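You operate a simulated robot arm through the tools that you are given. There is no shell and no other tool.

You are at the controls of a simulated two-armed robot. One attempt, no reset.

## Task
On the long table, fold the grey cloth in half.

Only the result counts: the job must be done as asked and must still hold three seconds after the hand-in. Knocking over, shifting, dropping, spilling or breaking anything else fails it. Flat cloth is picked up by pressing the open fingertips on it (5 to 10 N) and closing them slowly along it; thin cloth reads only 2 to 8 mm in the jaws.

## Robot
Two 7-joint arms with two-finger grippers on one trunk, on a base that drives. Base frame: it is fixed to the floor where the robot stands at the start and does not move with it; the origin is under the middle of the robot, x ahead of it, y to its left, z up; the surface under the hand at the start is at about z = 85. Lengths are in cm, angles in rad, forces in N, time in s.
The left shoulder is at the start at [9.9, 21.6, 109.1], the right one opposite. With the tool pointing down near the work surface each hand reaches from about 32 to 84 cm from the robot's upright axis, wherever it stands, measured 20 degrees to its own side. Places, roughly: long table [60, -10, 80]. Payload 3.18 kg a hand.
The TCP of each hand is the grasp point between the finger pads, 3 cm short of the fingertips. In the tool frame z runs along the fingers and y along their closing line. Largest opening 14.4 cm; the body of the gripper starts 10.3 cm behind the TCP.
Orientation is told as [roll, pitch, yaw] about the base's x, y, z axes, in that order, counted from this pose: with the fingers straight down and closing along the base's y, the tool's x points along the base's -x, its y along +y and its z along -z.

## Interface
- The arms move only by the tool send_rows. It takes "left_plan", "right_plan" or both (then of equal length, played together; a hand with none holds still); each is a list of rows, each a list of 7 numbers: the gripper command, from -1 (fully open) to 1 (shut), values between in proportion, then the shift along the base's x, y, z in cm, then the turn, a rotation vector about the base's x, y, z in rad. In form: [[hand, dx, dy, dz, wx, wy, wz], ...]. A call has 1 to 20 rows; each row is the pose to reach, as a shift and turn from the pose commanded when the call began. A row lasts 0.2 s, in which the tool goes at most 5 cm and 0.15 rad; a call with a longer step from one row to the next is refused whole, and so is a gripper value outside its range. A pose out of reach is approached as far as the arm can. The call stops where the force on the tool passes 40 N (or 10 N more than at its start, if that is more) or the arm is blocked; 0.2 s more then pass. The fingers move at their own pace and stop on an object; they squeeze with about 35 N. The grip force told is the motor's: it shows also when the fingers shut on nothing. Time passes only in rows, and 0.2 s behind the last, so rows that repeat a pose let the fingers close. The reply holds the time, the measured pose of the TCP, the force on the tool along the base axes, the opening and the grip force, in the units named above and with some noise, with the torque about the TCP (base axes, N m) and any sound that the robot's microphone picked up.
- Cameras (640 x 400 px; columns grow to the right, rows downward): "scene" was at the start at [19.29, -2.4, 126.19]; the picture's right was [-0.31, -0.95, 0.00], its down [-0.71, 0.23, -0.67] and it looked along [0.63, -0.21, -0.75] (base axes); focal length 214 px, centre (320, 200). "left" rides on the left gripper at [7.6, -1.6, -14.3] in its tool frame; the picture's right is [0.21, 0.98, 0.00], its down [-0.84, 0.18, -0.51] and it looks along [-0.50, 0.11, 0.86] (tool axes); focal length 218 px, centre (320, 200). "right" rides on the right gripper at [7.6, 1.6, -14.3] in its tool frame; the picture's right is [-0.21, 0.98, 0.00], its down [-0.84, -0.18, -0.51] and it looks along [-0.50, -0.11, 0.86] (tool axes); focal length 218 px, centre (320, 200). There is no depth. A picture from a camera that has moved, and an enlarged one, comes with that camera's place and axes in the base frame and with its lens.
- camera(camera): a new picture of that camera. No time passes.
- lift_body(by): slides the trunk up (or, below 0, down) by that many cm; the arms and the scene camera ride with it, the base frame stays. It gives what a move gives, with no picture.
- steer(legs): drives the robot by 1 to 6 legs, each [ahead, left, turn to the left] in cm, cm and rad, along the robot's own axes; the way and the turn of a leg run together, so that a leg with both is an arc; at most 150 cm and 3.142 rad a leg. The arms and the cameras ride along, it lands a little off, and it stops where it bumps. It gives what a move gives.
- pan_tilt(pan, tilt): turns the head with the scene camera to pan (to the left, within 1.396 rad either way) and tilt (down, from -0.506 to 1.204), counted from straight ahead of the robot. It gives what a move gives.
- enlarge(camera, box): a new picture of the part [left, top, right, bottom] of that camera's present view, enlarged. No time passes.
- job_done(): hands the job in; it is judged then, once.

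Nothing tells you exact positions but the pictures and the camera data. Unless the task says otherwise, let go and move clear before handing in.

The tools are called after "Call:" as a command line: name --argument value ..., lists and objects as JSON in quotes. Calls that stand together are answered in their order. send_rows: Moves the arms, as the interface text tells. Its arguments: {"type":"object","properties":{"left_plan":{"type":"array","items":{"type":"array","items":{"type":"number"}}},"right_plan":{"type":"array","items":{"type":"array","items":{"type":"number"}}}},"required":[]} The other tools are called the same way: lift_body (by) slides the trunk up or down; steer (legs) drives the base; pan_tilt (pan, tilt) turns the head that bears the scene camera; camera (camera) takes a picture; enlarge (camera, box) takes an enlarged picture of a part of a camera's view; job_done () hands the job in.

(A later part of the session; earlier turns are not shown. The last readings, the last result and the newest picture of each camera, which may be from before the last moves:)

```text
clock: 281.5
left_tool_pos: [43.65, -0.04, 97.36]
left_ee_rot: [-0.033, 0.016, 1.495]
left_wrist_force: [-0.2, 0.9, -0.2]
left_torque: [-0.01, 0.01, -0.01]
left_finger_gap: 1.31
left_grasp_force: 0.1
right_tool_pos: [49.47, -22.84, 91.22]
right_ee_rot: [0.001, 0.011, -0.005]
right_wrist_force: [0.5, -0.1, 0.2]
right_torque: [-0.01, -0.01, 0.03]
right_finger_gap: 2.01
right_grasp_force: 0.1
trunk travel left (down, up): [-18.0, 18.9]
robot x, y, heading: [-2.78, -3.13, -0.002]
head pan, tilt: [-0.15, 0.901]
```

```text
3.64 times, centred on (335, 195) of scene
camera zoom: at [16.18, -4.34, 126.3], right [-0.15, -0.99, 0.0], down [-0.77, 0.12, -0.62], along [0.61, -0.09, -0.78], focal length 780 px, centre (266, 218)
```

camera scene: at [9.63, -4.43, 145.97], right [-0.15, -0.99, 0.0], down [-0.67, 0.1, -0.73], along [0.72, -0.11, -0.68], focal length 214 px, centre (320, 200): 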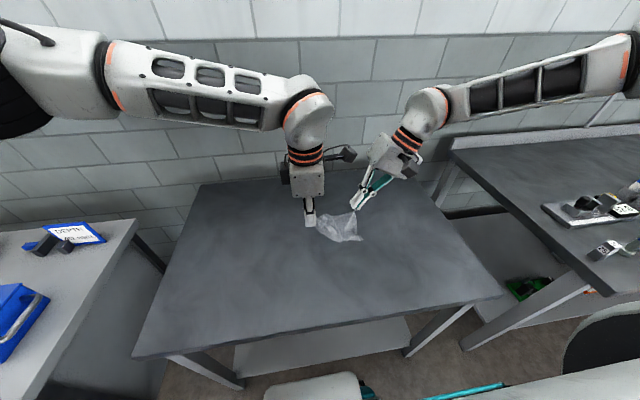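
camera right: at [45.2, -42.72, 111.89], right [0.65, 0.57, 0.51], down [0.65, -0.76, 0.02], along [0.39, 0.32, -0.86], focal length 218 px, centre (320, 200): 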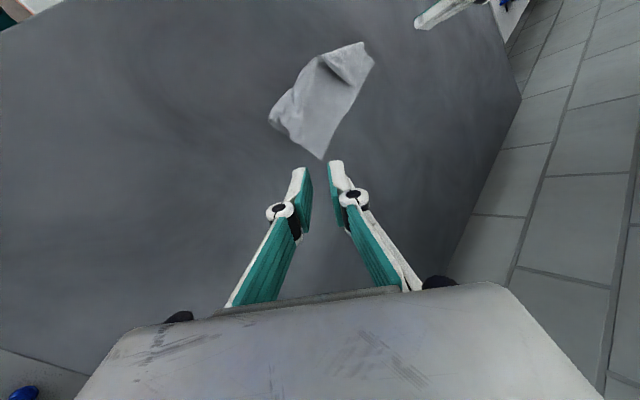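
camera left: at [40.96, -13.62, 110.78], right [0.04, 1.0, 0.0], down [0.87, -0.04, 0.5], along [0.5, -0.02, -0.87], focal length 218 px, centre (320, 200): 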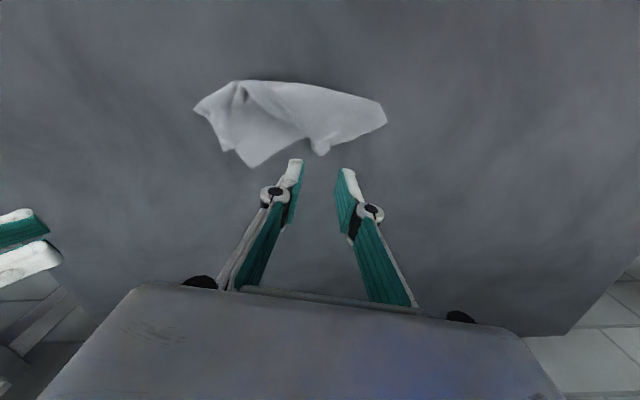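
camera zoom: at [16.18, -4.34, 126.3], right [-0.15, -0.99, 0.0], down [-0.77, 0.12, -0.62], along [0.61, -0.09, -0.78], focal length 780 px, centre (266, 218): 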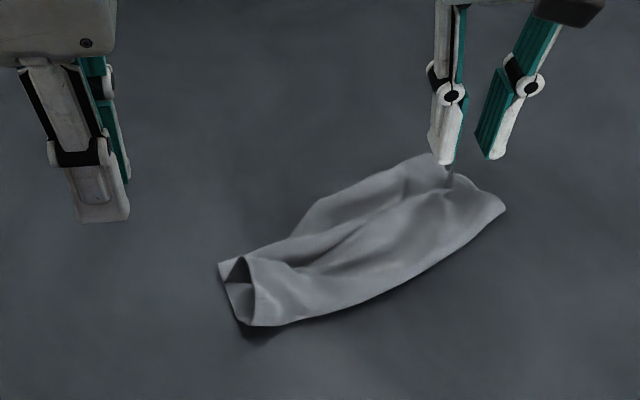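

Call:
send_rows --right_plan '[[0.66, 0, 0.5, 0, 0, 0, 0], [0.66, 0, 1.1, 0, 0, 0, 0], [0.66, 0, 1.1, -1, 0, 0, 0], [0.66, 0, 1.1, -2, 0, 0, 0], [0.66, 0, 1.1, -2.5, 0, 0, 0], [0.66, 0, 1.1, -2.5, 0, 0, 0]]'

Call:
enlarge --camera "right" --box '[220, 80, 420, 240]'

Call:
enlarge --camera "scene" --box '[315, 150, 395, 220]'

```text
clock: 282.9
left_tool_pos: [43.65, -0.08, 97.18]
left_ee_rot: [-0.031, 0.016, 1.495]
left_wrist_force: [0.6, -0.1, 0.4]
left_torque: [-0.03, 0.02, 0.0]
left_finger_gap: 1.3
left_grasp_force: 0.0
right_tool_pos: [49.48, -21.68, 88.77]
right_ee_rot: [0.001, 0.012, -0.005]
right_wrist_force: [-0.4, -0.3, -0.6]
right_torque: [-0.03, -0.01, 0.02]
right_finger_gap: 2.43
right_grasp_force: 0.0
trunk travel left (down, up): [-18.0, 18.9]
robot x, y, heading: [-2.76, -3.07, -0.005]
head pan, tilt: [-0.15, 0.901]
```

```text
2.50 times, centred on (320, 160) of right
camera zoom: at [42.0, -19.9, 103.11], right [0.21, 0.98, 0.0], down [0.85, -0.19, 0.5], along [0.49, -0.11, -0.87], focal length 546 px, centre (320, 300)
```

zoom: 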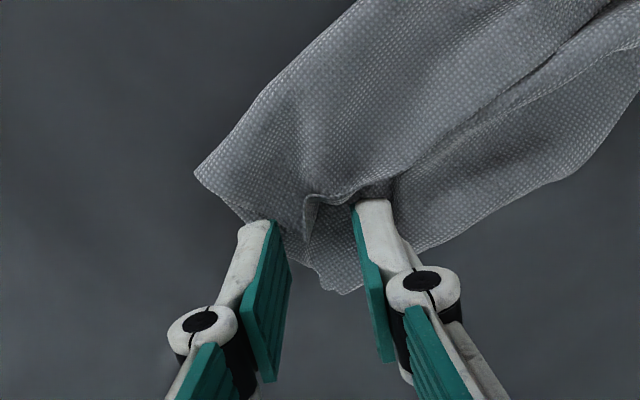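

```text
5.71 times, centred on (355, 185) of scene
camera zoom: at [16.19, -4.34, 126.29], right [-0.15, -0.99, 0.0], down [-0.77, 0.12, -0.62], along [0.61, -0.09, -0.78], focal length 1226 px, centre (120, 286)
```

zoom: 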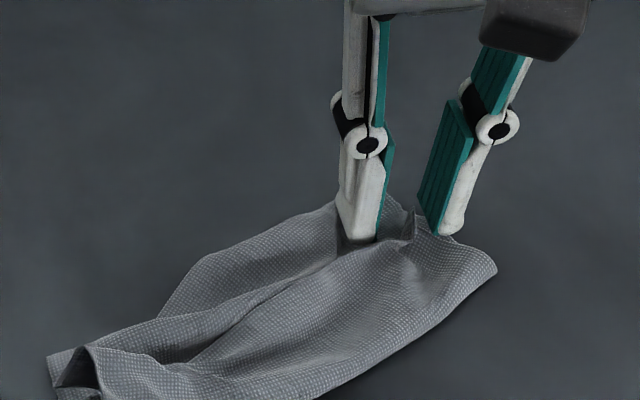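

The nub of C is slightly nearer to me than the fingers. I'll move back 1.4 cm and close on it.

Call:
send_rows --right_plan '[[0.66, -0.7, 0, 0.3, 0, 0, 0], [0.66, -1.5, 0.2, 0.3, 0, 0, 0], [0.66, -1.5, 0.2, 0, 0, 0, 0], [0.7, -1.5, 0.2, -0.1, 0, 0, 0], [0.75, -1.5, 0.2, -0.2, 0, 0, 0], [0.8, -1.5, 0.2, -0.2, 0, 0, 0], [0.85, -1.5, 0.2, -0.2, 0, 0, 0], [0.9, -1.5, 0.2, -0.2, 0, 0, 0]]'

Call:
enlarge --camera "right" --box '[220, 80, 420, 240]'

```text
clock: 284.7
left_tool_pos: [43.65, -0.02, 97.13]
left_ee_rot: [-0.031, 0.018, 1.492]
left_wrist_force: [0.0, -0.1, -0.1]
left_torque: [0.02, 0.0, -0.01]
left_finger_gap: 1.31
left_grasp_force: 0.0
right_tool_pos: [47.94, -21.37, 88.59]
right_ee_rot: [0.002, 0.013, -0.004]
right_wrist_force: [-0.1, -0.9, 0.4]
right_torque: [0.01, 0.0, -0.02]
right_finger_gap: 0.93
right_grasp_force: 2.0
trunk travel left (down, up): [-18.0, 18.9]
robot x, y, heading: [-2.65, -3.26, -0.001]
head pan, tilt: [-0.15, 0.901]
```

```text
2.50 times, centred on (320, 160) of right
camera zoom: at [40.48, -19.69, 102.89], right [0.21, 0.98, 0.0], down [0.85, -0.19, 0.5], along [0.49, -0.11, -0.87], focal length 546 px, centre (320, 300)
```

zoom: 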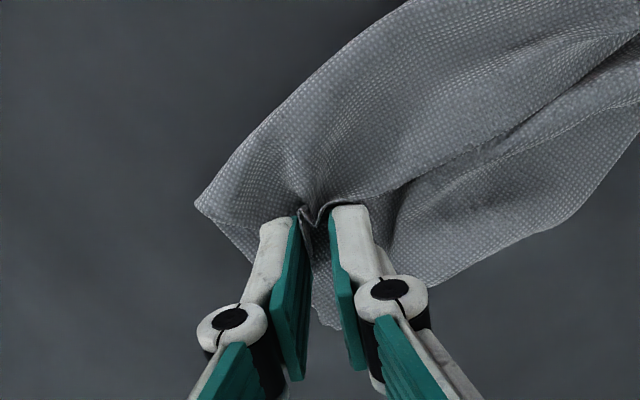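

Call:
send_rows --right_plan '[[0.93, 0, 0, 0, 0, 0, 0], [0.96, 0, 0, 0, 0, 0, 0], [1, 0, 0, 0, 0, 0, 0], [1, 0, 0, 0, 0, 0, 0], [1, 0, 0, 0.4, 0, 0, 0], [1, 0, 0, 0.8, 0, 0, 0], [1, 0, 0, 0.8, 0, 0, 0]]'

Call:
enlarge --camera "right" --box '[220, 80, 420, 240]'

Call:
enlarge --camera "scene" --box '[305, 150, 395, 230]'

```text
clock: 286.3
left_tool_pos: [43.59, -0.14, 97.26]
left_ee_rot: [-0.03, 0.016, 1.495]
left_wrist_force: [0.2, -0.8, 0.1]
left_torque: [0.01, -0.01, 0.01]
left_finger_gap: 1.33
left_grasp_force: 0.1
right_tool_pos: [48.04, -21.43, 89.52]
right_ee_rot: [0.001, 0.011, -0.005]
right_wrist_force: [0.5, -0.2, 1.8]
right_torque: [0.08, 0.04, 0.02]
right_finger_gap: 0.18
right_grasp_force: 29.2
trunk travel left (down, up): [-18.0, 18.9]
robot x, y, heading: [-2.79, -3.1, -0.001]
head pan, tilt: [-0.15, 0.901]
```

```text
2.50 times, centred on (320, 160) of right
camera zoom: at [40.54, -19.66, 103.72], right [0.21, 0.98, 0.0], down [0.85, -0.19, 0.5], along [0.49, -0.11, -0.87], focal length 546 px, centre (320, 300)
```

zoom: 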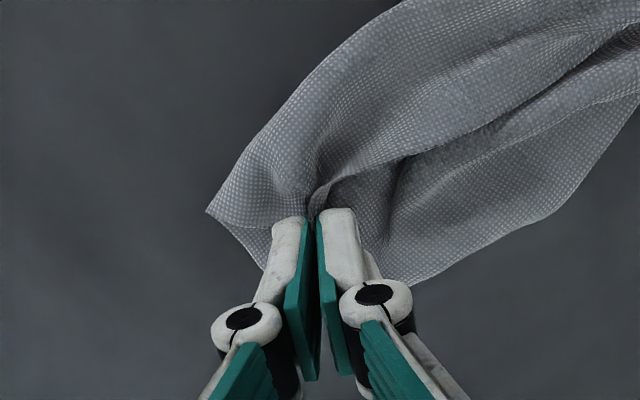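

```text
5.00 times, centred on (350, 190) of scene
camera zoom: at [16.2, -4.34, 126.29], right [-0.15, -0.99, 0.0], down [-0.77, 0.12, -0.62], along [0.61, -0.09, -0.78], focal length 1072 px, centre (170, 250)
```

zoom: 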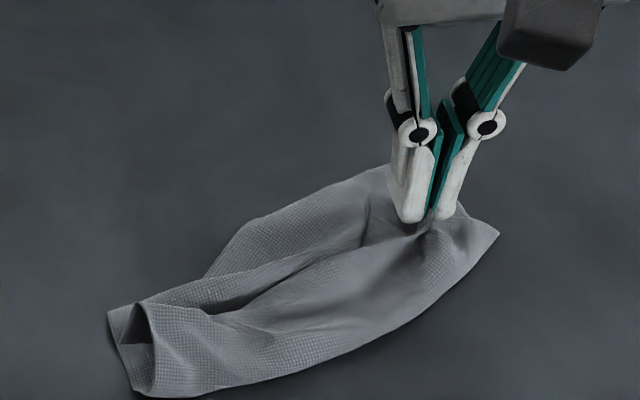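

C is gripped. I'll draw it forward about 4 cm onto B, lower and release.

Call:
send_rows --right_plan '[[1, 0.6, 0, 0.4, 0, 0, 0], [1, 1.2, 0, 0.6, 0, 0, 0], [1, 1.8, 0.1, 0.6, 0, 0, 0], [1, 2.4, 0.1, 0.6, 0, 0, 0], [1, 3, 0.1, 0.5, 0, 0, 0], [1, 3.6, 0.2, 0.3, 0, 0, 0], [1, 4, 0.2, 0, 0, 0, 0], [1, 4, 0.2, -0.4, 0, 0, 0], [1, 4, 0.2, -0.4, 0, 0, 0]]'

Call:
enlarge --camera "right" --box '[200, 40, 440, 240]'

Call:
enlarge --camera "scene" --box '[285, 150, 395, 240]'

```text
clock: 288.3
left_tool_pos: [43.72, -0.09, 97.25]
left_ee_rot: [-0.031, 0.016, 1.494]
left_wrist_force: [0.2, 0.2, -0.7]
left_torque: [0.01, -0.01, 0.0]
left_finger_gap: 1.32
left_grasp_force: 0.0
right_tool_pos: [52.06, -21.19, 88.94]
right_ee_rot: [0.002, 0.013, -0.005]
right_wrist_force: [-0.1, -0.4, 0.5]
right_torque: [-0.04, -0.02, -0.01]
right_finger_gap: 0.0
right_grasp_force: 29.0
trunk travel left (down, up): [-18.0, 18.9]
robot x, y, heading: [-2.81, -3.35, -0.002]
head pan, tilt: [-0.15, 0.901]
```

```text
2.00 times, centred on (320, 140) of right
camera zoom: at [44.5, -19.47, 103.23], right [0.21, 0.98, 0.0], down [0.85, -0.19, 0.5], along [0.49, -0.11, -0.87], focal length 436 px, centre (320, 320)
```

zoom: 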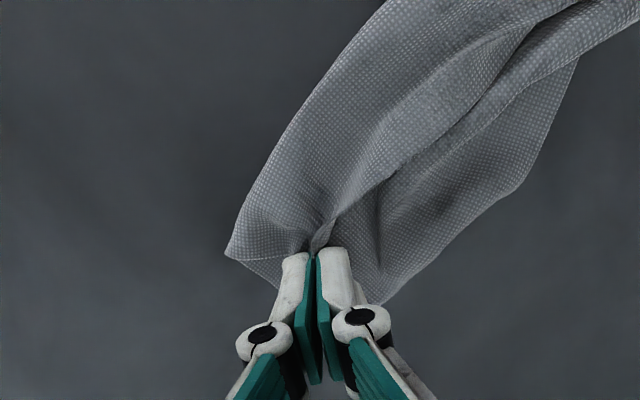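

```text
4.44 times, centred on (340, 195) of scene
camera zoom: at [16.2, -4.34, 126.29], right [-0.15, -0.99, 0.0], down [-0.77, 0.12, -0.62], along [0.61, -0.09, -0.78], focal length 953 px, centre (231, 222)
```

zoom: 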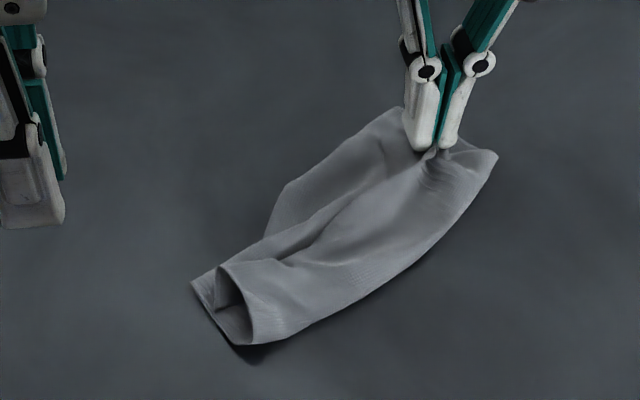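

The lower layer followed along. I'll lift C higher to peel the top layer up first, then swing it over and set it down on B, which is now near (54.2,-18.6).

Call:
send_rows --right_plan '[[1, 0, -0.4, 1, 0, 0, 0], [1, 0, -0.9, 2.2, 0, 0, 0], [1, 0, -1.5, 3.4, 0, 0, 0], [1, 0, -2, 4.5, 0, 0, 0], [1, 0.3, -1.6, 5, 0, 0, 0], [1, 0.7, -0.8, 4.8, 0, 0, 0], [1, 1.2, 0.1, 4.2, 0, 0, 0], [1, 1.7, 1, 3.3, 0, 0, 0], [1, 2.2, 1.8, 2.2, 0, 0, 0], [1, 2.6, 2.3, 1, 0, 0, 0], [1, 2.7, 2.5, 0, 0, 0, 0], [1, 2.7, 2.5, -0.3, 0, 0, 0]]'

Call:
enlarge --camera "right" --box '[200, 40, 440, 240]'

Call:
enlarge --camera "scene" --box '[285, 150, 395, 240]'

```text
clock: 290.9
left_tool_pos: [43.68, -0.11, 97.21]
left_ee_rot: [-0.031, 0.016, 1.494]
left_wrist_force: [-0.6, -0.6, 0.2]
left_torque: [-0.02, 0.0, 0.0]
left_finger_gap: 1.32
left_grasp_force: 0.0
right_tool_pos: [53.62, -19.38, 89.79]
right_ee_rot: [0.004, 0.011, -0.005]
right_wrist_force: [0.2, 0.1, 2.1]
right_torque: [-0.01, -0.05, 0.03]
right_finger_gap: 0.0
right_grasp_force: 29.8
right hand out of reach, approached as far as the arm can: row 10, 11, 12
trunk travel left (down, up): [-18.0, 18.9]
robot x, y, heading: [-2.76, -3.13, -0.008]
head pan, tilt: [-0.15, 0.901]
```

```text
2.00 times, centred on (320, 140) of right
camera zoom: at [46.11, -17.63, 104.1], right [0.21, 0.98, 0.0], down [0.85, -0.19, 0.5], along [0.49, -0.11, -0.87], focal length 436 px, centre (320, 320)
```

zoom: 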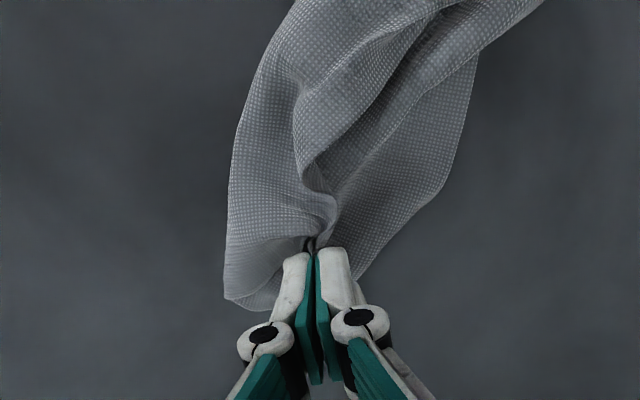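

```text
4.44 times, centred on (340, 195) of scene
camera zoom: at [16.19, -4.34, 126.29], right [-0.15, -0.99, 0.0], down [-0.77, 0.12, -0.62], along [0.61, -0.09, -0.78], focal length 953 px, centre (231, 222)
```

zoom: 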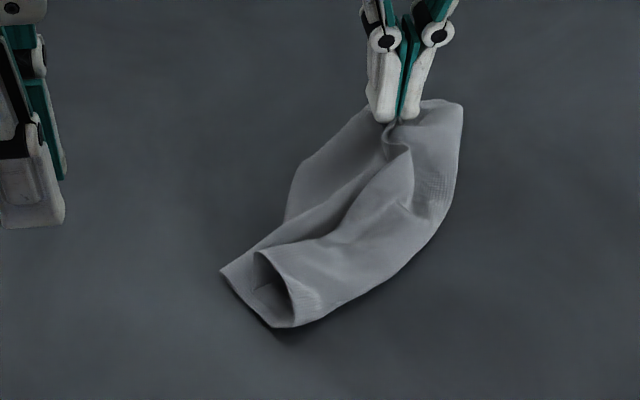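

The right end keeps moving as one, so the grip likely has both layers. That means the layers there stay together; I'll just bring the end back so the strip is straight and release.

Call:
send_rows --right_plan '[[1, -0.6, -0.4, 0.5, 0, 0, 0], [1, -1.3, -0.8, 0.8, 0, 0, 0], [1, -2, -1.2, 0.8, 0, 0, 0], [1, -2.7, -1.7, 0.6, 0, 0, 0], [1, -3.4, -2.2, 0.3, 0, 0, 0], [1, -4, -2.6, 0, 0, 0, 0], [1, -4, -2.8, -0.5, 0, 0, 0], [1, -4, -2.8, -0.5, 0, 0, 0]]'

Call:
enlarge --camera "right" --box '[200, 40, 440, 240]'

Call:
enlarge --camera "scene" --box '[285, 150, 395, 240]'

```text
clock: 292.7
left_tool_pos: [43.69, -0.02, 97.19]
left_ee_rot: [-0.031, 0.015, 1.494]
left_wrist_force: [0.5, 0.1, -0.6]
left_torque: [0.0, 0.01, 0.03]
left_finger_gap: 1.26
left_grasp_force: 0.1
right_tool_pos: [49.57, -22.48, 89.41]
right_ee_rot: [0.002, 0.011, -0.006]
right_wrist_force: [-0.2, 0.6, -1.8]
right_torque: [-0.03, 0.02, -0.01]
right_finger_gap: 0.39
right_grasp_force: 39.4
trunk travel left (down, up): [-18.0, 18.9]
robot x, y, heading: [-2.8, -3.24, -0.005]
head pan, tilt: [-0.15, 0.901]
```

```text
2.00 times, centred on (320, 140) of right
camera zoom: at [42.12, -20.55, 103.68], right [0.21, 0.98, 0.0], down [0.85, -0.19, 0.5], along [0.49, -0.11, -0.87], focal length 436 px, centre (320, 320)
```

zoom: 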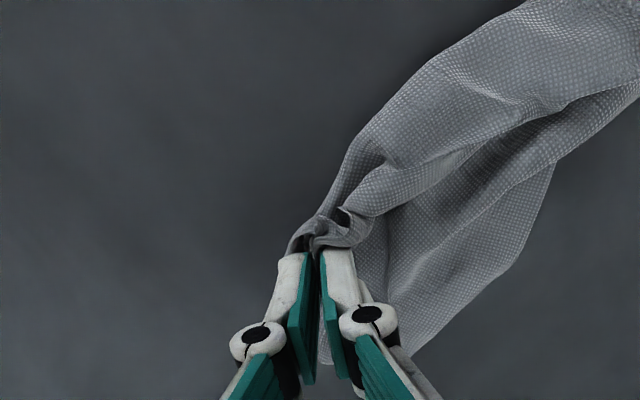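

```text
4.44 times, centred on (340, 195) of scene
camera zoom: at [16.2, -4.34, 126.29], right [-0.15, -0.99, 0.0], down [-0.77, 0.12, -0.62], along [0.61, -0.09, -0.78], focal length 953 px, centre (231, 222)
```

zoom: 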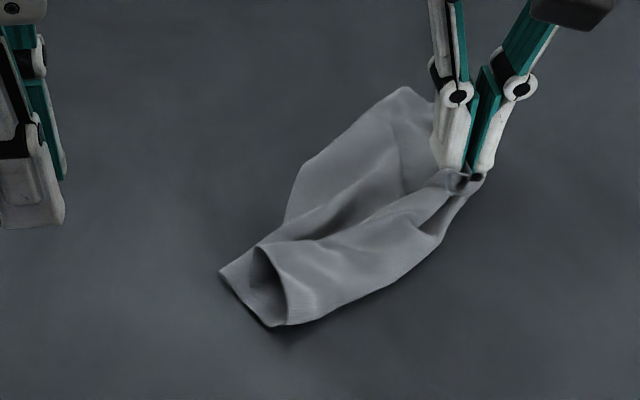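

That was useful: the lower layer stayed put with B at about (57.1,-21.4), so C is held on its own. I'll now lift C high and roll it over onto B in one clean arc.

Call:
send_rows --right_plan '[[1, 0, 0, 1.3, 0, 0, 0], [1, 0.2, 0, 2.7, 0, 0, 0], [1, 0.5, 0, 4.1, 0, 0, 0], [1, 1, 0.1, 5.3, 0, 0, 0], [1, 1.8, 0.2, 6, 0, 0, 0], [1, 2.7, 0.3, 6, 0, 0, 0], [1, 3.6, 0.4, 5.4, 0, 0, 0], [1, 4.4, 0.5, 4.5, 0, 0, 0], [1, 5.1, 0.7, 3.4, 0, 0, 0], [1, 5.7, 0.8, 2.2, 0, 0, 0], [1, 6.2, 0.9, 1, 0, 0, 0], [1, 6.4, 0.9, 0, 0, 0, 0], [1, 6.4, 0.9, -0.5, 0, 0, 0], [1, 6.4, 0.9, -0.5, 0, 0, 0]]'

Call:
enlarge --camera "right" --box '[200, 40, 440, 240]'

Call:
enlarge --camera "scene" --box '[285, 140, 395, 240]'

```text
clock: 295.7
left_tool_pos: [43.56, -0.03, 97.26]
left_ee_rot: [-0.03, 0.015, 1.494]
left_wrist_force: [-0.2, -0.3, 0.1]
left_torque: [-0.01, -0.01, 0.0]
left_finger_gap: 1.28
left_grasp_force: 0.0
right_tool_pos: [55.96, -21.5, 88.78]
right_ee_rot: [0.002, 0.011, -0.006]
right_wrist_force: [-0.3, -0.7, -0.6]
right_torque: [-0.05, -0.02, 0.02]
right_finger_gap: 0.38
right_grasp_force: 41.5
trunk travel left (down, up): [-18.0, 18.9]
robot x, y, heading: [-2.77, -3.21, -0.004]
head pan, tilt: [-0.15, 0.901]
```

```text
2.00 times, centred on (320, 140) of right
camera zoom: at [48.51, -19.7, 103.16], right [0.21, 0.98, 0.0], down [0.85, -0.19, 0.5], along [0.49, -0.11, -0.87], focal length 436 px, centre (320, 320)
```

zoom: 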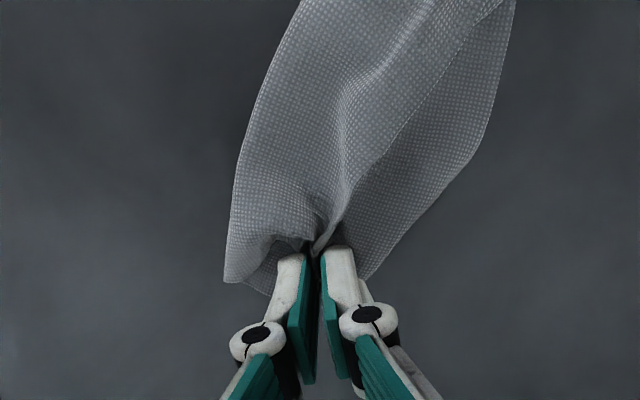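

```text
4.00 times, centred on (340, 190) of scene
camera zoom: at [16.19, -4.34, 126.29], right [-0.15, -0.99, 0.0], down [-0.77, 0.12, -0.62], along [0.61, -0.09, -0.78], focal length 858 px, centre (240, 240)
```

zoom: 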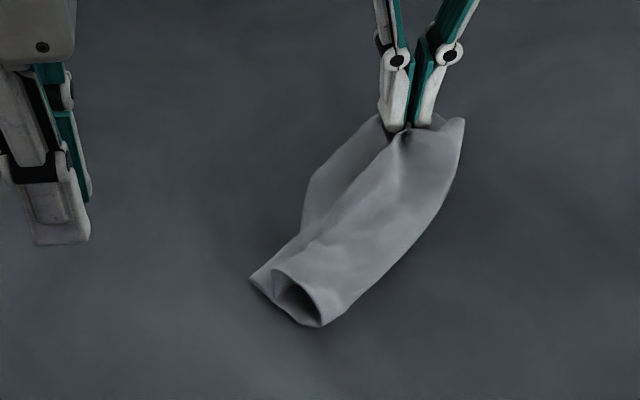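

C now lies close to B. I'll release it and lift straight up.

Call:
send_rows --right_plan '[[0.97, 0, 0, -0.1, 0, 0, 0], [0.93, 0, 0, -0.1, 0, 0, 0], [0.88, 0, 0, -0.1, 0, 0, 0], [0.84, 0, 0, 0, 0, 0, 0], [0.82, 0, 0, 0.5, 0, 0, 0], [0.82, 0, 0, 1.2, 0, 0, 0], [0.82, 0, 0, 2.5, 0, 0, 0], [0.82, 0, 0, 4.5, 0, 0, 0], [0.82, -1, -1, 7.5, 0, 0, 0], [0.82, -2, -3, 10, 0, 0, 0], [0.82, -3, -5, 12, 0, 0, 0]]'

Call:
enlarge --camera "scene" --box '[295, 150, 385, 230]'

Call:
enlarge --camera "right" --box '[240, 0, 480, 180]'

Call:
enlarge --camera "left" --box '[200, 0, 400, 160]'

```text
clock: 298.1
left_tool_pos: [43.54, -0.05, 97.31]
left_ee_rot: [-0.033, 0.015, 1.494]
left_wrist_force: [0.2, 1.0, -0.3]
left_torque: [0.01, 0.0, -0.01]
left_finger_gap: 1.29
left_grasp_force: 0.0
right_tool_pos: [52.76, -26.51, 100.9]
right_ee_rot: [0.004, 0.01, -0.005]
right_wrist_force: [-0.4, -0.4, 0.1]
right_torque: [-0.05, 0.0, 0.02]
right_finger_gap: 1.3
right_grasp_force: 0.1
trunk travel left (down, up): [-18.0, 18.9]
robot x, y, heading: [-2.84, -3.26, -0.002]
head pan, tilt: [-0.15, 0.901]
```

```text
5.00 times, centred on (340, 190) of scene
camera zoom: at [16.08, -4.35, 126.32], right [-0.15, -0.99, 0.0], down [-0.77, 0.12, -0.62], along [0.61, -0.09, -0.78], focal length 1072 px, centre (220, 250)
```

zoom: 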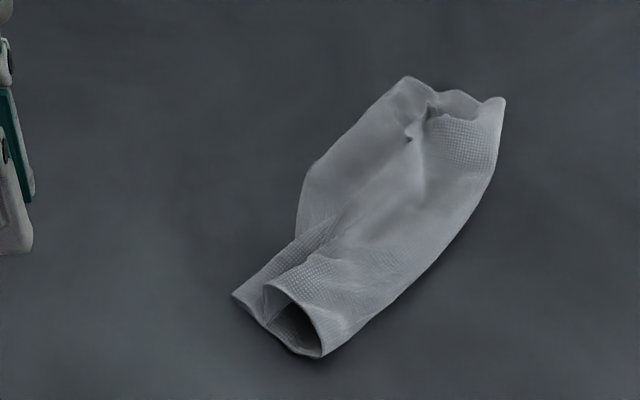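

```text
2.22 times, centred on (360, 90) of right
camera zoom: at [45.3, -24.68, 115.23], right [0.21, 0.98, 0.0], down [0.85, -0.19, 0.5], along [0.49, -0.11, -0.87], focal length 485 px, centre (231, 444)
```

zoom: 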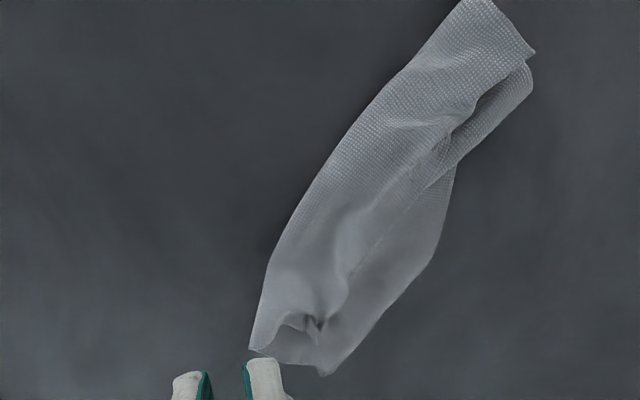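

```text
2.50 times, centred on (300, 80) of left
camera zoom: at [44.18, -7.53, 111.55], right [-0.99, -0.13, -0.03], down [-0.13, 0.86, 0.49], along [-0.04, 0.49, -0.87], focal length 546 px, centre (370, 500)
```

zoom: 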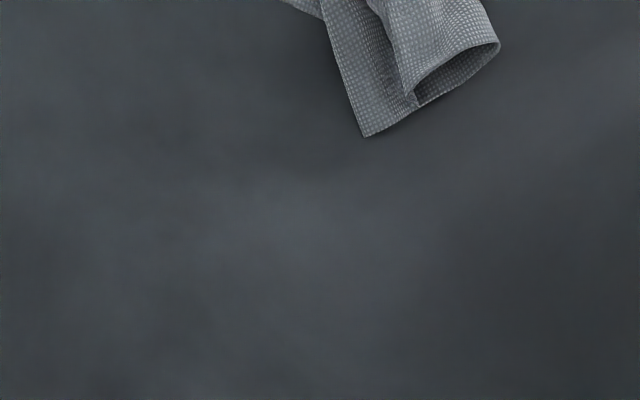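

Left corners A and D match within about 2 cm; C is still roughly 4 cm short of B. I'll improve reach by moving the base slightly forward and left, then redo the C arc with enough overshoot.

Call:
send_rows --right_plan '[[0.7, -0.5, -0.5, 1, 0, 0, 0], [0.7, -1, -1, 2, 0, 0, 0]]' --left_plan '[[0.7, 0, 0.5, 1, 0, 0, 0], [0.7, 0, 1, 2, 0, 0, 0]]'

Call:
steer --legs '[[2.5, 3.2, 0]]'

Call:
camera --camera "right"

Call:
enlarge --camera "scene" --box '[295, 150, 385, 230]'

```text
clock: 298.7
left_tool_pos: [43.74, 0.95, 99.18]
left_ee_rot: [-0.033, 0.015, 1.494]
left_wrist_force: [-0.5, -0.2, 0.3]
left_torque: [-0.02, -0.01, -0.02]
left_finger_gap: 2.14
left_grasp_force: 0.0
right_tool_pos: [51.79, -27.47, 102.84]
right_ee_rot: [0.002, 0.012, -0.005]
right_wrist_force: [0.0, 0.2, -0.1]
right_torque: [-0.03, 0.0, 0.01]
right_finger_gap: 2.14
right_grasp_force: 0.0
trunk travel left (down, up): [-18.0, 18.9]
robot x, y, heading: [-2.49, -3.01, -0.003]
head pan, tilt: [-0.15, 0.901]
```

```text
clock: 299.7
left_tool_pos: [46.12, 4.18, 99.07]
left_ee_rot: [-0.031, 0.018, 1.495]
left_wrist_force: [-0.1, 0.3, -0.1]
left_torque: [-0.05, 0.05, -0.02]
left_finger_gap: 2.14
left_grasp_force: 0.0
right_tool_pos: [54.42, -24.31, 102.92]
right_ee_rot: [0.001, 0.014, -0.005]
right_wrist_force: [0.0, -1.3, 0.2]
right_torque: [-0.02, 0.04, 0.0]
right_finger_gap: 2.14
right_grasp_force: 0.1
trunk travel left (down, up): [-18.0, 18.9]
robot x, y, heading: [-0.21, -0.17, -0.001]
head pan, tilt: [-0.15, 0.901]
```

```text
taken
camera right: at [46.98, -22.48, 117.13], right [0.21, 0.98, 0.0], down [0.85, -0.18, 0.5], along [0.49, -0.11, -0.87], focal length 218 px, centre (320, 200)
```

right: 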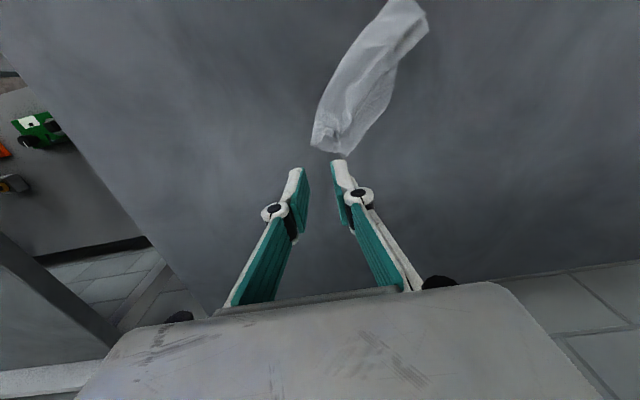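

```text
5.00 times, centred on (340, 190) of scene
camera zoom: at [18.71, -1.14, 126.28], right [-0.15, -0.99, 0.0], down [-0.77, 0.12, -0.62], along [0.61, -0.09, -0.78], focal length 1072 px, centre (220, 250)
```

zoom: 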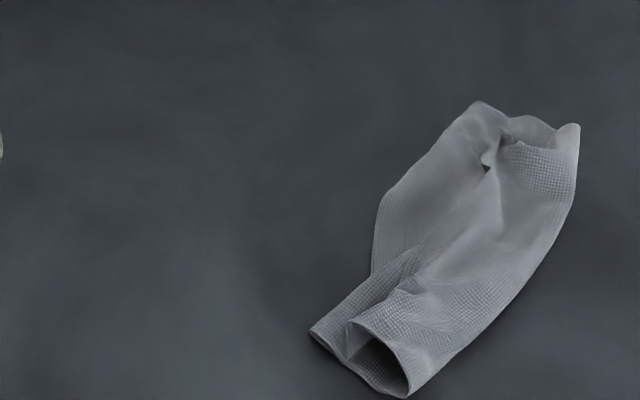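

Call:
enlarge --camera "scene" --box '[372, 165, 420, 195]'

Call:
enlarge --camera "right" --box '[290, 80, 390, 170]'

```text
13.33 times, centred on (396, 180) of scene
camera zoom: at [18.71, -1.14, 126.28], right [-0.15, -0.99, 0.0], down [-0.77, 0.12, -0.62], along [0.61, -0.09, -0.78], focal length 2860 px, centre (-693, 467)
```

zoom: 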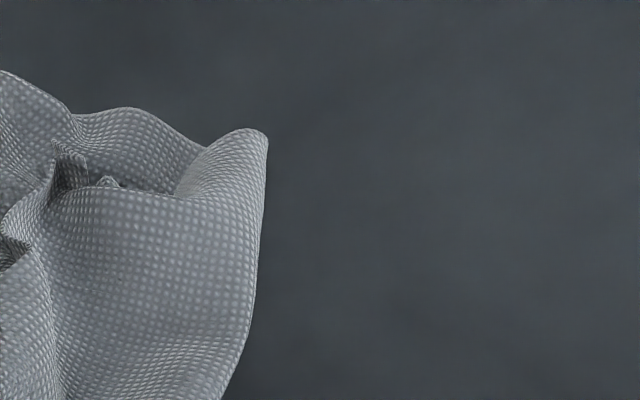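

```text
4.44 times, centred on (340, 125) of right
camera zoom: at [46.98, -22.48, 117.13], right [0.21, 0.98, 0.0], down [0.85, -0.18, 0.5], along [0.49, -0.11, -0.87], focal length 970 px, centre (231, 533)
```

zoom: 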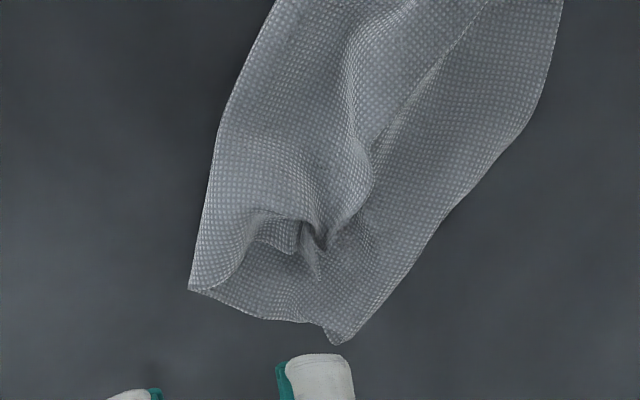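

The corners are now close: A–D about 1.8 cm and B–C about 2.7 cm. What's left is a raised loop along the crease, so I'll press it down gently at a few points with the right fingertips.

Call:
send_rows --right_plan '[[0.6, -1.5, 2, 0, 0, 0, 0.1], [0.6, -3, 4, -1, 0, 0, 0.2], [0.6, -4.2, 6.3, -3, 0, 0, 0.3], [0.6, -4.5, 6.6, -6, 0, 0, 0.4], [0.6, -4.5, 6.6, -9, 0, 0, 0.5], [0.6, -4.5, 6.6, -11, 0, 0, 0.5], [0.6, -4.5, 6.6, -12.5, 0, 0, 0.5], [0.6, -4.5, 6.6, -13.5, 0, 0, 0.5], [0.6, -4.5, 6.6, -14.2, 0, 0, 0.5], [0.6, -4.5, 6.6, -14.5, 0, 0, 0.5]]'

Call:
enlarge --camera "scene" --box '[315, 140, 425, 235]'

```text
clock: 301.9
left_tool_pos: [46.07, 4.1, 99.13]
left_ee_rot: [-0.031, 0.016, 1.493]
left_wrist_force: [-0.3, 0.6, -0.8]
left_torque: [-0.03, 0.0, 0.01]
left_finger_gap: 2.16
left_grasp_force: 0.1
right_tool_pos: [50.07, -17.74, 88.32]
right_ee_rot: [0.001, 0.01, 0.495]
right_wrist_force: [-0.7, -0.2, -0.5]
right_torque: [0.02, 0.03, 0.0]
right_finger_gap: 2.86
right_grasp_force: 0.2
trunk travel left (down, up): [-18.0, 18.9]
robot x, y, heading: [0.21, 0.08, -0.003]
head pan, tilt: [-0.15, 0.901]
```

```text
4.21 times, centred on (370, 188) of scene
camera zoom: at [18.67, -1.2, 126.29], right [-0.15, -0.99, 0.0], down [-0.77, 0.12, -0.62], along [0.61, -0.09, -0.78], focal length 903 px, centre (110, 253)
```

zoom: 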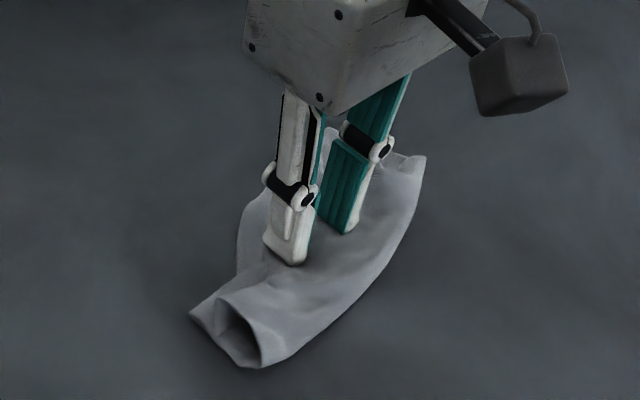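

Call:
send_rows --right_plan '[[0.6, 0, 0, -0.1, 0, 0, 0], [0.6, 0, 0, -0.15, 0, 0, 0], [0.6, 0.3, 0.3, -0.15, 0, 0, 0], [0.6, 0.7, 0.7, -0.15, 0, 0, 0], [0.6, 1.1, 1.1, -0.15, 0, 0, 0], [0.6, 1.5, 1.5, -0.15, 0, 0, 0], [0.6, 1.5, 1.5, 0.5, 0, 0, 0], [0.6, 1.5, 1.5, 2, 0, 0, 0], [0.6, 1.5, 1.5, 5, 0, 0, 0], [0.6, 0, -1, 9, 0, 0, 0], [0.6, 0, -4, 12, 0, 0, 0], [0.6, 0, -8, 13, 0, 0, 0]]'

Call:
enlarge --camera "scene" --box '[315, 150, 425, 235]'

Call:
camera --camera "right"

Call:
enlarge --camera "right" --box '[300, 0, 480, 160]'

```text
clock: 304.5
left_tool_pos: [45.98, 4.05, 99.31]
left_ee_rot: [-0.032, 0.016, 1.494]
left_wrist_force: [-0.7, -0.7, 0.3]
left_torque: [0.02, -0.01, 0.01]
left_finger_gap: 2.16
left_grasp_force: 0.0
right_tool_pos: [49.43, -21.25, 98.75]
right_ee_rot: [-0.015, -0.004, 0.475]
right_wrist_force: [0.1, -0.6, -0.1]
right_torque: [0.02, -0.03, 0.0]
right_finger_gap: 2.88
right_grasp_force: 0.1
right hand out of reach, approached as far as the arm can: row 11, 12
trunk travel left (down, up): [-18.0, 18.9]
robot x, y, heading: [-0.35, 0.24, -0.007]
head pan, tilt: [-0.15, 0.901]
```

```text
4.71 times, centred on (370, 192) of scene
camera zoom: at [18.52, -1.21, 126.34], right [-0.15, -0.99, 0.0], down [-0.77, 0.12, -0.62], along [0.61, -0.09, -0.78], focal length 1009 px, centre (85, 235)
```

zoom: 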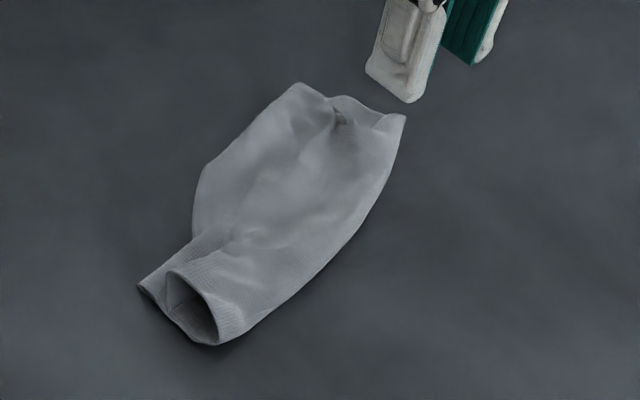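

```text
taken
camera right: at [41.71, -22.95, 112.89], right [-0.26, 0.96, -0.01], down [0.83, 0.23, 0.51], along [0.5, 0.12, -0.86], focal length 218 px, centre (320, 200)
```

right: 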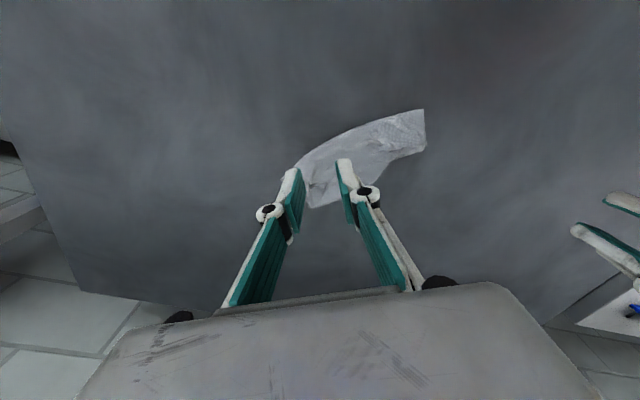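

```text
2.50 times, centred on (390, 80) of right
camera zoom: at [41.71, -22.95, 112.89], right [-0.26, 0.96, -0.01], down [0.83, 0.23, 0.51], along [0.5, 0.12, -0.86], focal length 546 px, centre (145, 500)
```

zoom: 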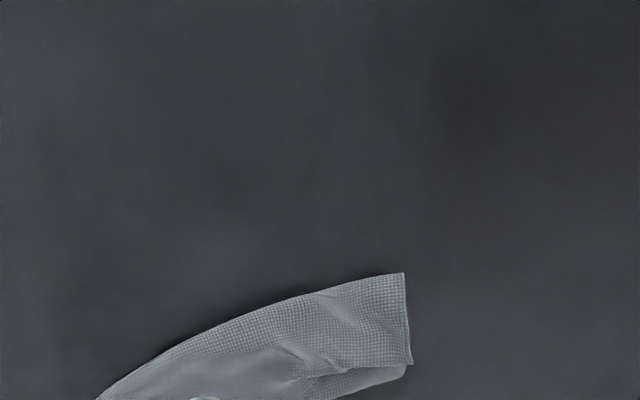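

The middle flattened nicely and the edges moved together. I'll press the open loop at the left end the same way, then the pucker at the right end, keeping the left hand out of the way.

Call:
send_rows --left_plan '[[0.6, 0, 2, 1, 0, 0, 0], [0.6, 0, 5, 2, 0, 0, 0], [0.6, 0, 8, 2, 0, 0, 0], [0.6, 0, 8, 2, 0, 0, 0], [0.6, 0, 8, 2, 0, 0, 0], [0.6, 0, 8, 2, 0, 0, 0], [0.6, 0, 8, 2, 0, 0, 0], [0.6, 0, 8, 2, 0, 0, 0], [0.6, 0, 8, 2, 0, 0, 0], [0.6, 0, 8, 2, 0, 0, 0], [0.6, 0, 8, 2, 0, 0, 0], [0.6, 0, 8, 2, 0, 0, 0]]' --right_plan '[[0.6, -1, 2, 0, 0.007, 0.004, 0], [0.6, -2, 4, 0, 0.014, 0.008, 0.02], [0.6, -3, 6, -0.5, 0.014, 0.008, 0.02], [0.6, -4, 8, -1.5, 0.014, 0.008, 0.02], [0.6, -4.5, 9.2, -3, 0.014, 0.008, 0.02], [0.6, -4.6, 9.6, -5, 0.014, 0.008, 0.02], [0.6, -4.6, 9.6, -7, 0.014, 0.008, 0.02], [0.6, -4.6, 9.6, -8.5, 0.014, 0.008, 0.02], [0.6, -4.6, 9.6, -9.6, 0.014, 0.008, 0.02], [0.6, -4.6, 9.6, -10.2, 0.014, 0.008, 0.02], [0.6, -4.6, 9.6, -10.5, 0.014, 0.008, 0.02], [0.6, -4.6, 9.6, -10.6, 0.014, 0.008, 0.02]]'

Call:
enlarge --camera "scene" --box '[305, 140, 425, 235]'

```text
clock: 307.1
left_tool_pos: [46.29, 12.21, 101.07]
left_ee_rot: [-0.031, 0.016, 1.494]
left_wrist_force: [-0.9, -0.1, 0.2]
left_torque: [-0.01, 0.03, 0.02]
left_finger_gap: 2.87
left_grasp_force: 0.0
right_tool_pos: [45.63, -12.78, 91.78]
right_ee_rot: [0.02, 0.011, 0.515]
right_wrist_force: [0.0, -0.6, 0.0]
right_torque: [0.0, 0.02, 0.0]
right_finger_gap: 2.87
right_grasp_force: 0.2
right hand out of reach, approached as far as the arm can: row 5, 6, 7, 8, 9, 10, 11, 12
trunk travel left (down, up): [-18.0, 18.9]
robot x, y, heading: [-0.26, -0.1, -0.0]
head pan, tilt: [-0.15, 0.901]
```

```text
4.21 times, centred on (365, 188) of scene
camera zoom: at [18.67, -1.2, 126.29], right [-0.15, -0.99, 0.0], down [-0.77, 0.12, -0.62], along [0.61, -0.09, -0.78], focal length 903 px, centre (130, 253)
```

zoom: 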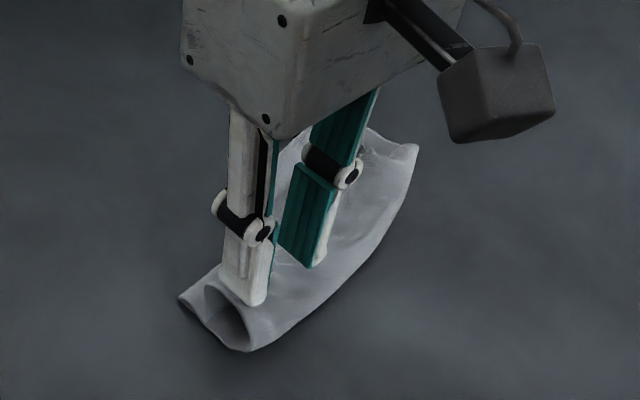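

The right hand can't reach that far left; the left hand can. I'll retract the right and bring the left over to press the left-end loop.

Call:
send_rows --right_plan '[[0.6, 0, -0.5, 2, 0, 0, 0], [0.6, 0.5, -2, 5, 0, 0, 0], [0.6, 1, -5, 7, 0, 0, -0.1], [0.6, 1.5, -8, 8, 0, 0, -0.2], [0.6, 2, -11, 9, 0, 0, -0.3], [0.6, 2, -14, 9, 0, 0, -0.4], [0.6, 2, -16, 9, 0, 0, -0.5], [0.6, 2, -16, 9, 0, 0, -0.5]]' --left_plan '[[0.6, 0, 0, 0, 0, 0, -0.1], [0.6, 0, 0, 0, 0, 0, -0.2], [0.6, 0, -2, 0, 0, 0, -0.3], [0.6, 0, -5, 0, 0, 0, -0.4], [0.6, 0, -9, 0, 0, 0, -0.5], [0.6, -0.3, -13, -1, 0, 0, -0.6], [0.6, -0.6, -17.5, -3, 0, 0, -0.7], [0.6, -0.8, -21.5, -5, 0, 0, -0.7]]'

Call:
send_rows --left_plan '[[0.6, 0, -2, -1, 0, 0, 0], [0.6, 0, -2.3, -3, 0, 0, 0], [0.6, 0, -2.3, -5, 0, 0, 0], [0.6, 0, -2.3, -6.5, 0, 0, 0], [0.6, 0, -2.3, -7.3, 0, 0, 0], [0.6, 0, -2.3, -7.6, 0, 0, 0], [0.6, 0, -2.3, -7.6, 0, 0, 0]]'

Call:
enlarge --camera "scene" --box '[305, 140, 425, 235]'

Call:
enlarge --camera "left" --box '[160, 0, 480, 220]'

```text
clock: 308.9
left_tool_pos: [45.36, -9.58, 96.12]
left_ee_rot: [-0.03, 0.014, 0.795]
left_wrist_force: [-0.7, 0.0, 0.9]
left_torque: [0.0, 0.02, 0.03]
left_finger_gap: 2.87
left_grasp_force: 0.0
right_tool_pos: [47.76, -28.73, 100.42]
right_ee_rot: [0.02, 0.013, 0.014]
right_wrist_force: [-0.1, -0.2, 0.3]
right_torque: [0.01, -0.03, -0.01]
right_finger_gap: 2.87
right_grasp_force: 0.0
trunk travel left (down, up): [-18.0, 18.9]
robot x, y, heading: [-0.02, 0.3, -0.001]
head pan, tilt: [-0.15, 0.901]
```

```text
clock: 310.5
left_tool_pos: [45.18, -11.67, 88.46]
left_ee_rot: [-0.031, 0.015, 0.793]
left_wrist_force: [-0.4, -0.1, -0.5]
left_torque: [-0.02, -0.01, -0.01]
left_finger_gap: 2.88
left_grasp_force: 0.1
right_tool_pos: [47.64, -28.68, 100.63]
right_ee_rot: [0.016, 0.012, 0.017]
right_wrist_force: [0.2, 0.6, 0.5]
right_torque: [0.02, 0.0, 0.02]
right_finger_gap: 2.84
right_grasp_force: 0.0
trunk travel left (down, up): [-18.0, 18.9]
robot x, y, heading: [-0.29, 0.01, -0.003]
head pan, tilt: [-0.15, 0.901]
```

```text
4.21 times, centred on (365, 188) of scene
camera zoom: at [18.67, -1.2, 126.29], right [-0.15, -0.99, 0.0], down [-0.77, 0.12, -0.62], along [0.61, -0.09, -0.78], focal length 903 px, centre (130, 253)
```

zoom: 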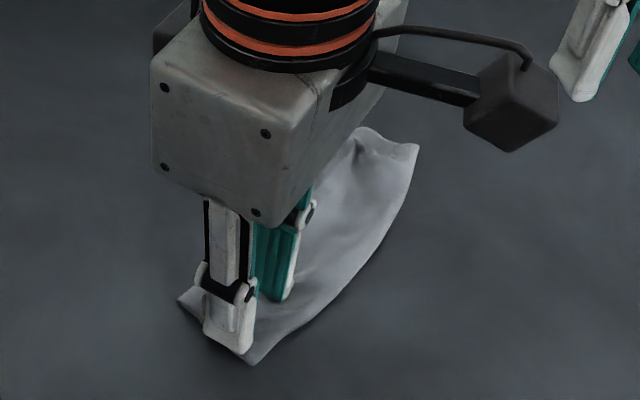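

```text
1.82 times, centred on (320, 110) of left
camera zoom: at [41.0, -17.81, 102.76], right [-0.84, 0.54, -0.03], down [0.46, 0.74, 0.49], along [0.28, 0.4, -0.87], focal length 397 px, centre (320, 364)
```

zoom: 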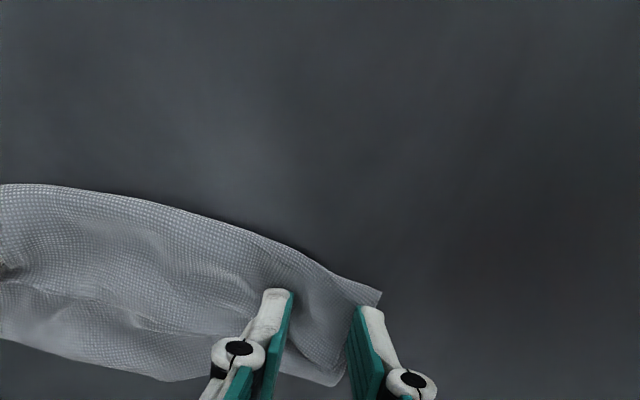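

The left end is flattening well. I'll add a touch of pressure with a short smoothing stroke toward the far edge, then lift clear.

Call:
send_rows --left_plan '[[0.6, 0, 0, -0.15, 0, 0, 0], [0.6, 0, 0, -0.25, 0, 0, 0], [0.6, 0.3, 0.3, -0.25, 0, 0, 0], [0.6, 0.7, 0.7, -0.25, 0, 0, 0], [0.6, 1, 1, -0.25, 0, 0, 0], [0.6, 1, 1, 0.5, 0, 0, 0], [0.6, 1, 1, 2.5, 0, 0, 0], [0.6, 0.5, 1, 6, 0, 0, 0], [0.6, 0, 3, 9, 0, 0, 0], [0.6, -1, 7, 11, 0, 0, 0], [0.6, -1, 11, 12, 0, 0, 0]]'

Call:
enlarge --camera "scene" --box '[305, 150, 425, 235]'

Call:
enlarge --camera "left" --box '[0, 0, 400, 250]'

Call:
enlarge --camera "right" --box '[280, 0, 600, 220]'

```text
clock: 312.9
left_tool_pos: [44.32, -0.57, 100.53]
left_ee_rot: [-0.03, 0.017, 0.796]
left_wrist_force: [-0.1, 0.3, 0.4]
left_torque: [-0.05, -0.01, -0.02]
left_finger_gap: 2.86
left_grasp_force: 0.0
right_tool_pos: [47.76, -28.58, 100.61]
right_ee_rot: [0.017, 0.013, 0.017]
right_wrist_force: [0.2, 0.2, 0.5]
right_torque: [-0.07, -0.03, -0.03]
right_finger_gap: 2.88
right_grasp_force: 0.1
trunk travel left (down, up): [-18.0, 18.9]
robot x, y, heading: [-0.05, -0.02, -0.0]
head pan, tilt: [-0.15, 0.901]
```

```text
4.71 times, centred on (365, 192) of scene
camera zoom: at [18.67, -1.1, 126.29], right [-0.15, -0.99, 0.0], down [-0.77, 0.12, -0.62], along [0.61, -0.1, -0.78], focal length 1009 px, centre (108, 235)
```

zoom: 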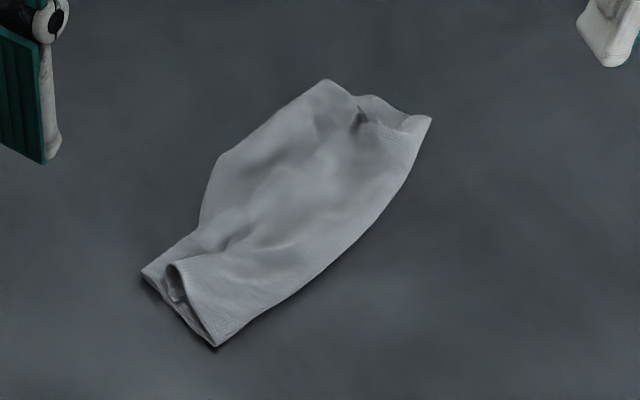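

```text
1.60 times, centred on (200, 125) of left
camera zoom: at [40.03, -6.74, 114.75], right [-0.84, 0.54, -0.03], down [0.46, 0.74, 0.49], along [0.28, 0.4, -0.87], focal length 349 px, centre (512, 320)
```

zoom: 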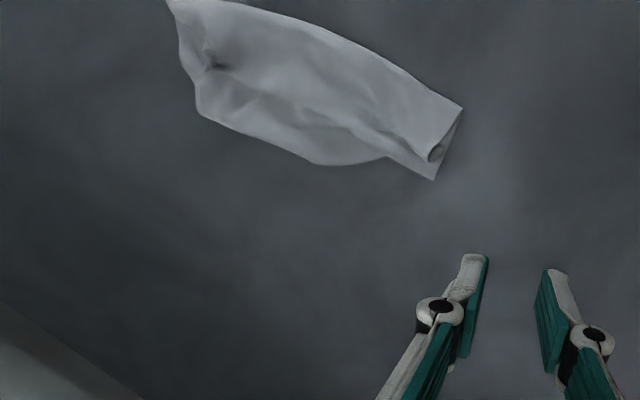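

```text
1.82 times, centred on (440, 110) of right
camera zoom: at [40.22, -27.11, 114.96], right [0.19, 0.98, 0.01], down [0.85, -0.18, 0.49], along [0.49, -0.08, -0.87], focal length 397 px, centre (102, 364)
```

zoom: 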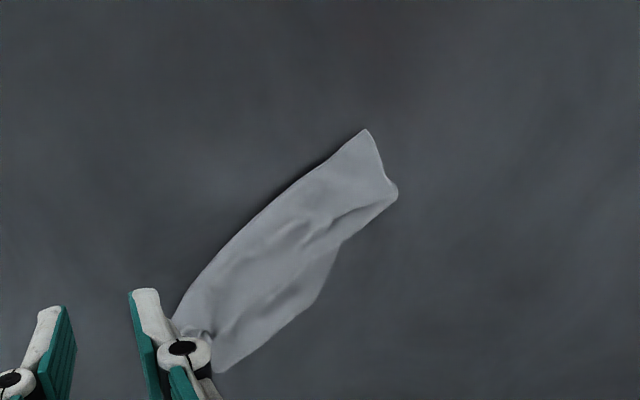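

Call:
enlarge --camera "left" --box '[95, 0, 305, 125]'

Call:
enlarge --camera "scene" --box '[330, 160, 402, 230]'

```text
3.05 times, centred on (200, 62) of left
camera zoom: at [40.03, -6.74, 114.75], right [-0.84, 0.54, -0.03], down [0.46, 0.74, 0.49], along [0.28, 0.4, -0.87], focal length 665 px, centre (686, 619)
```

zoom: 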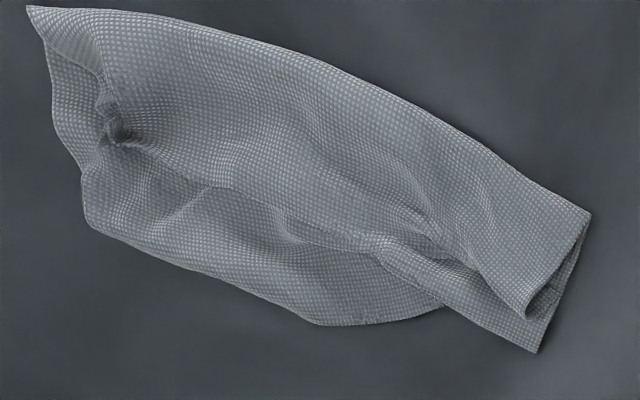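

```text
5.71 times, centred on (366, 195) of scene
camera zoom: at [18.67, -1.1, 126.29], right [-0.15, -0.99, 0.0], down [-0.77, 0.12, -0.62], along [0.61, -0.1, -0.78], focal length 1226 px, centre (57, 229)
```

zoom: 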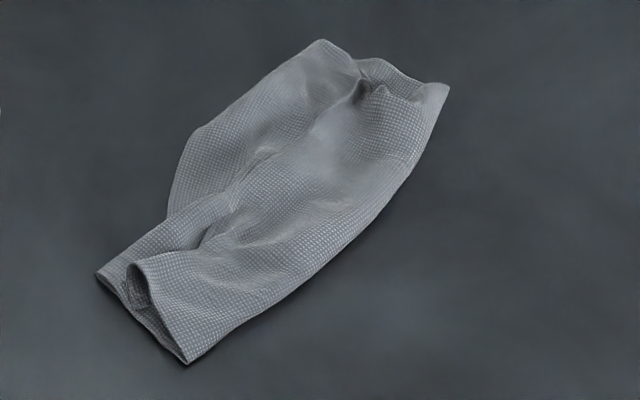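

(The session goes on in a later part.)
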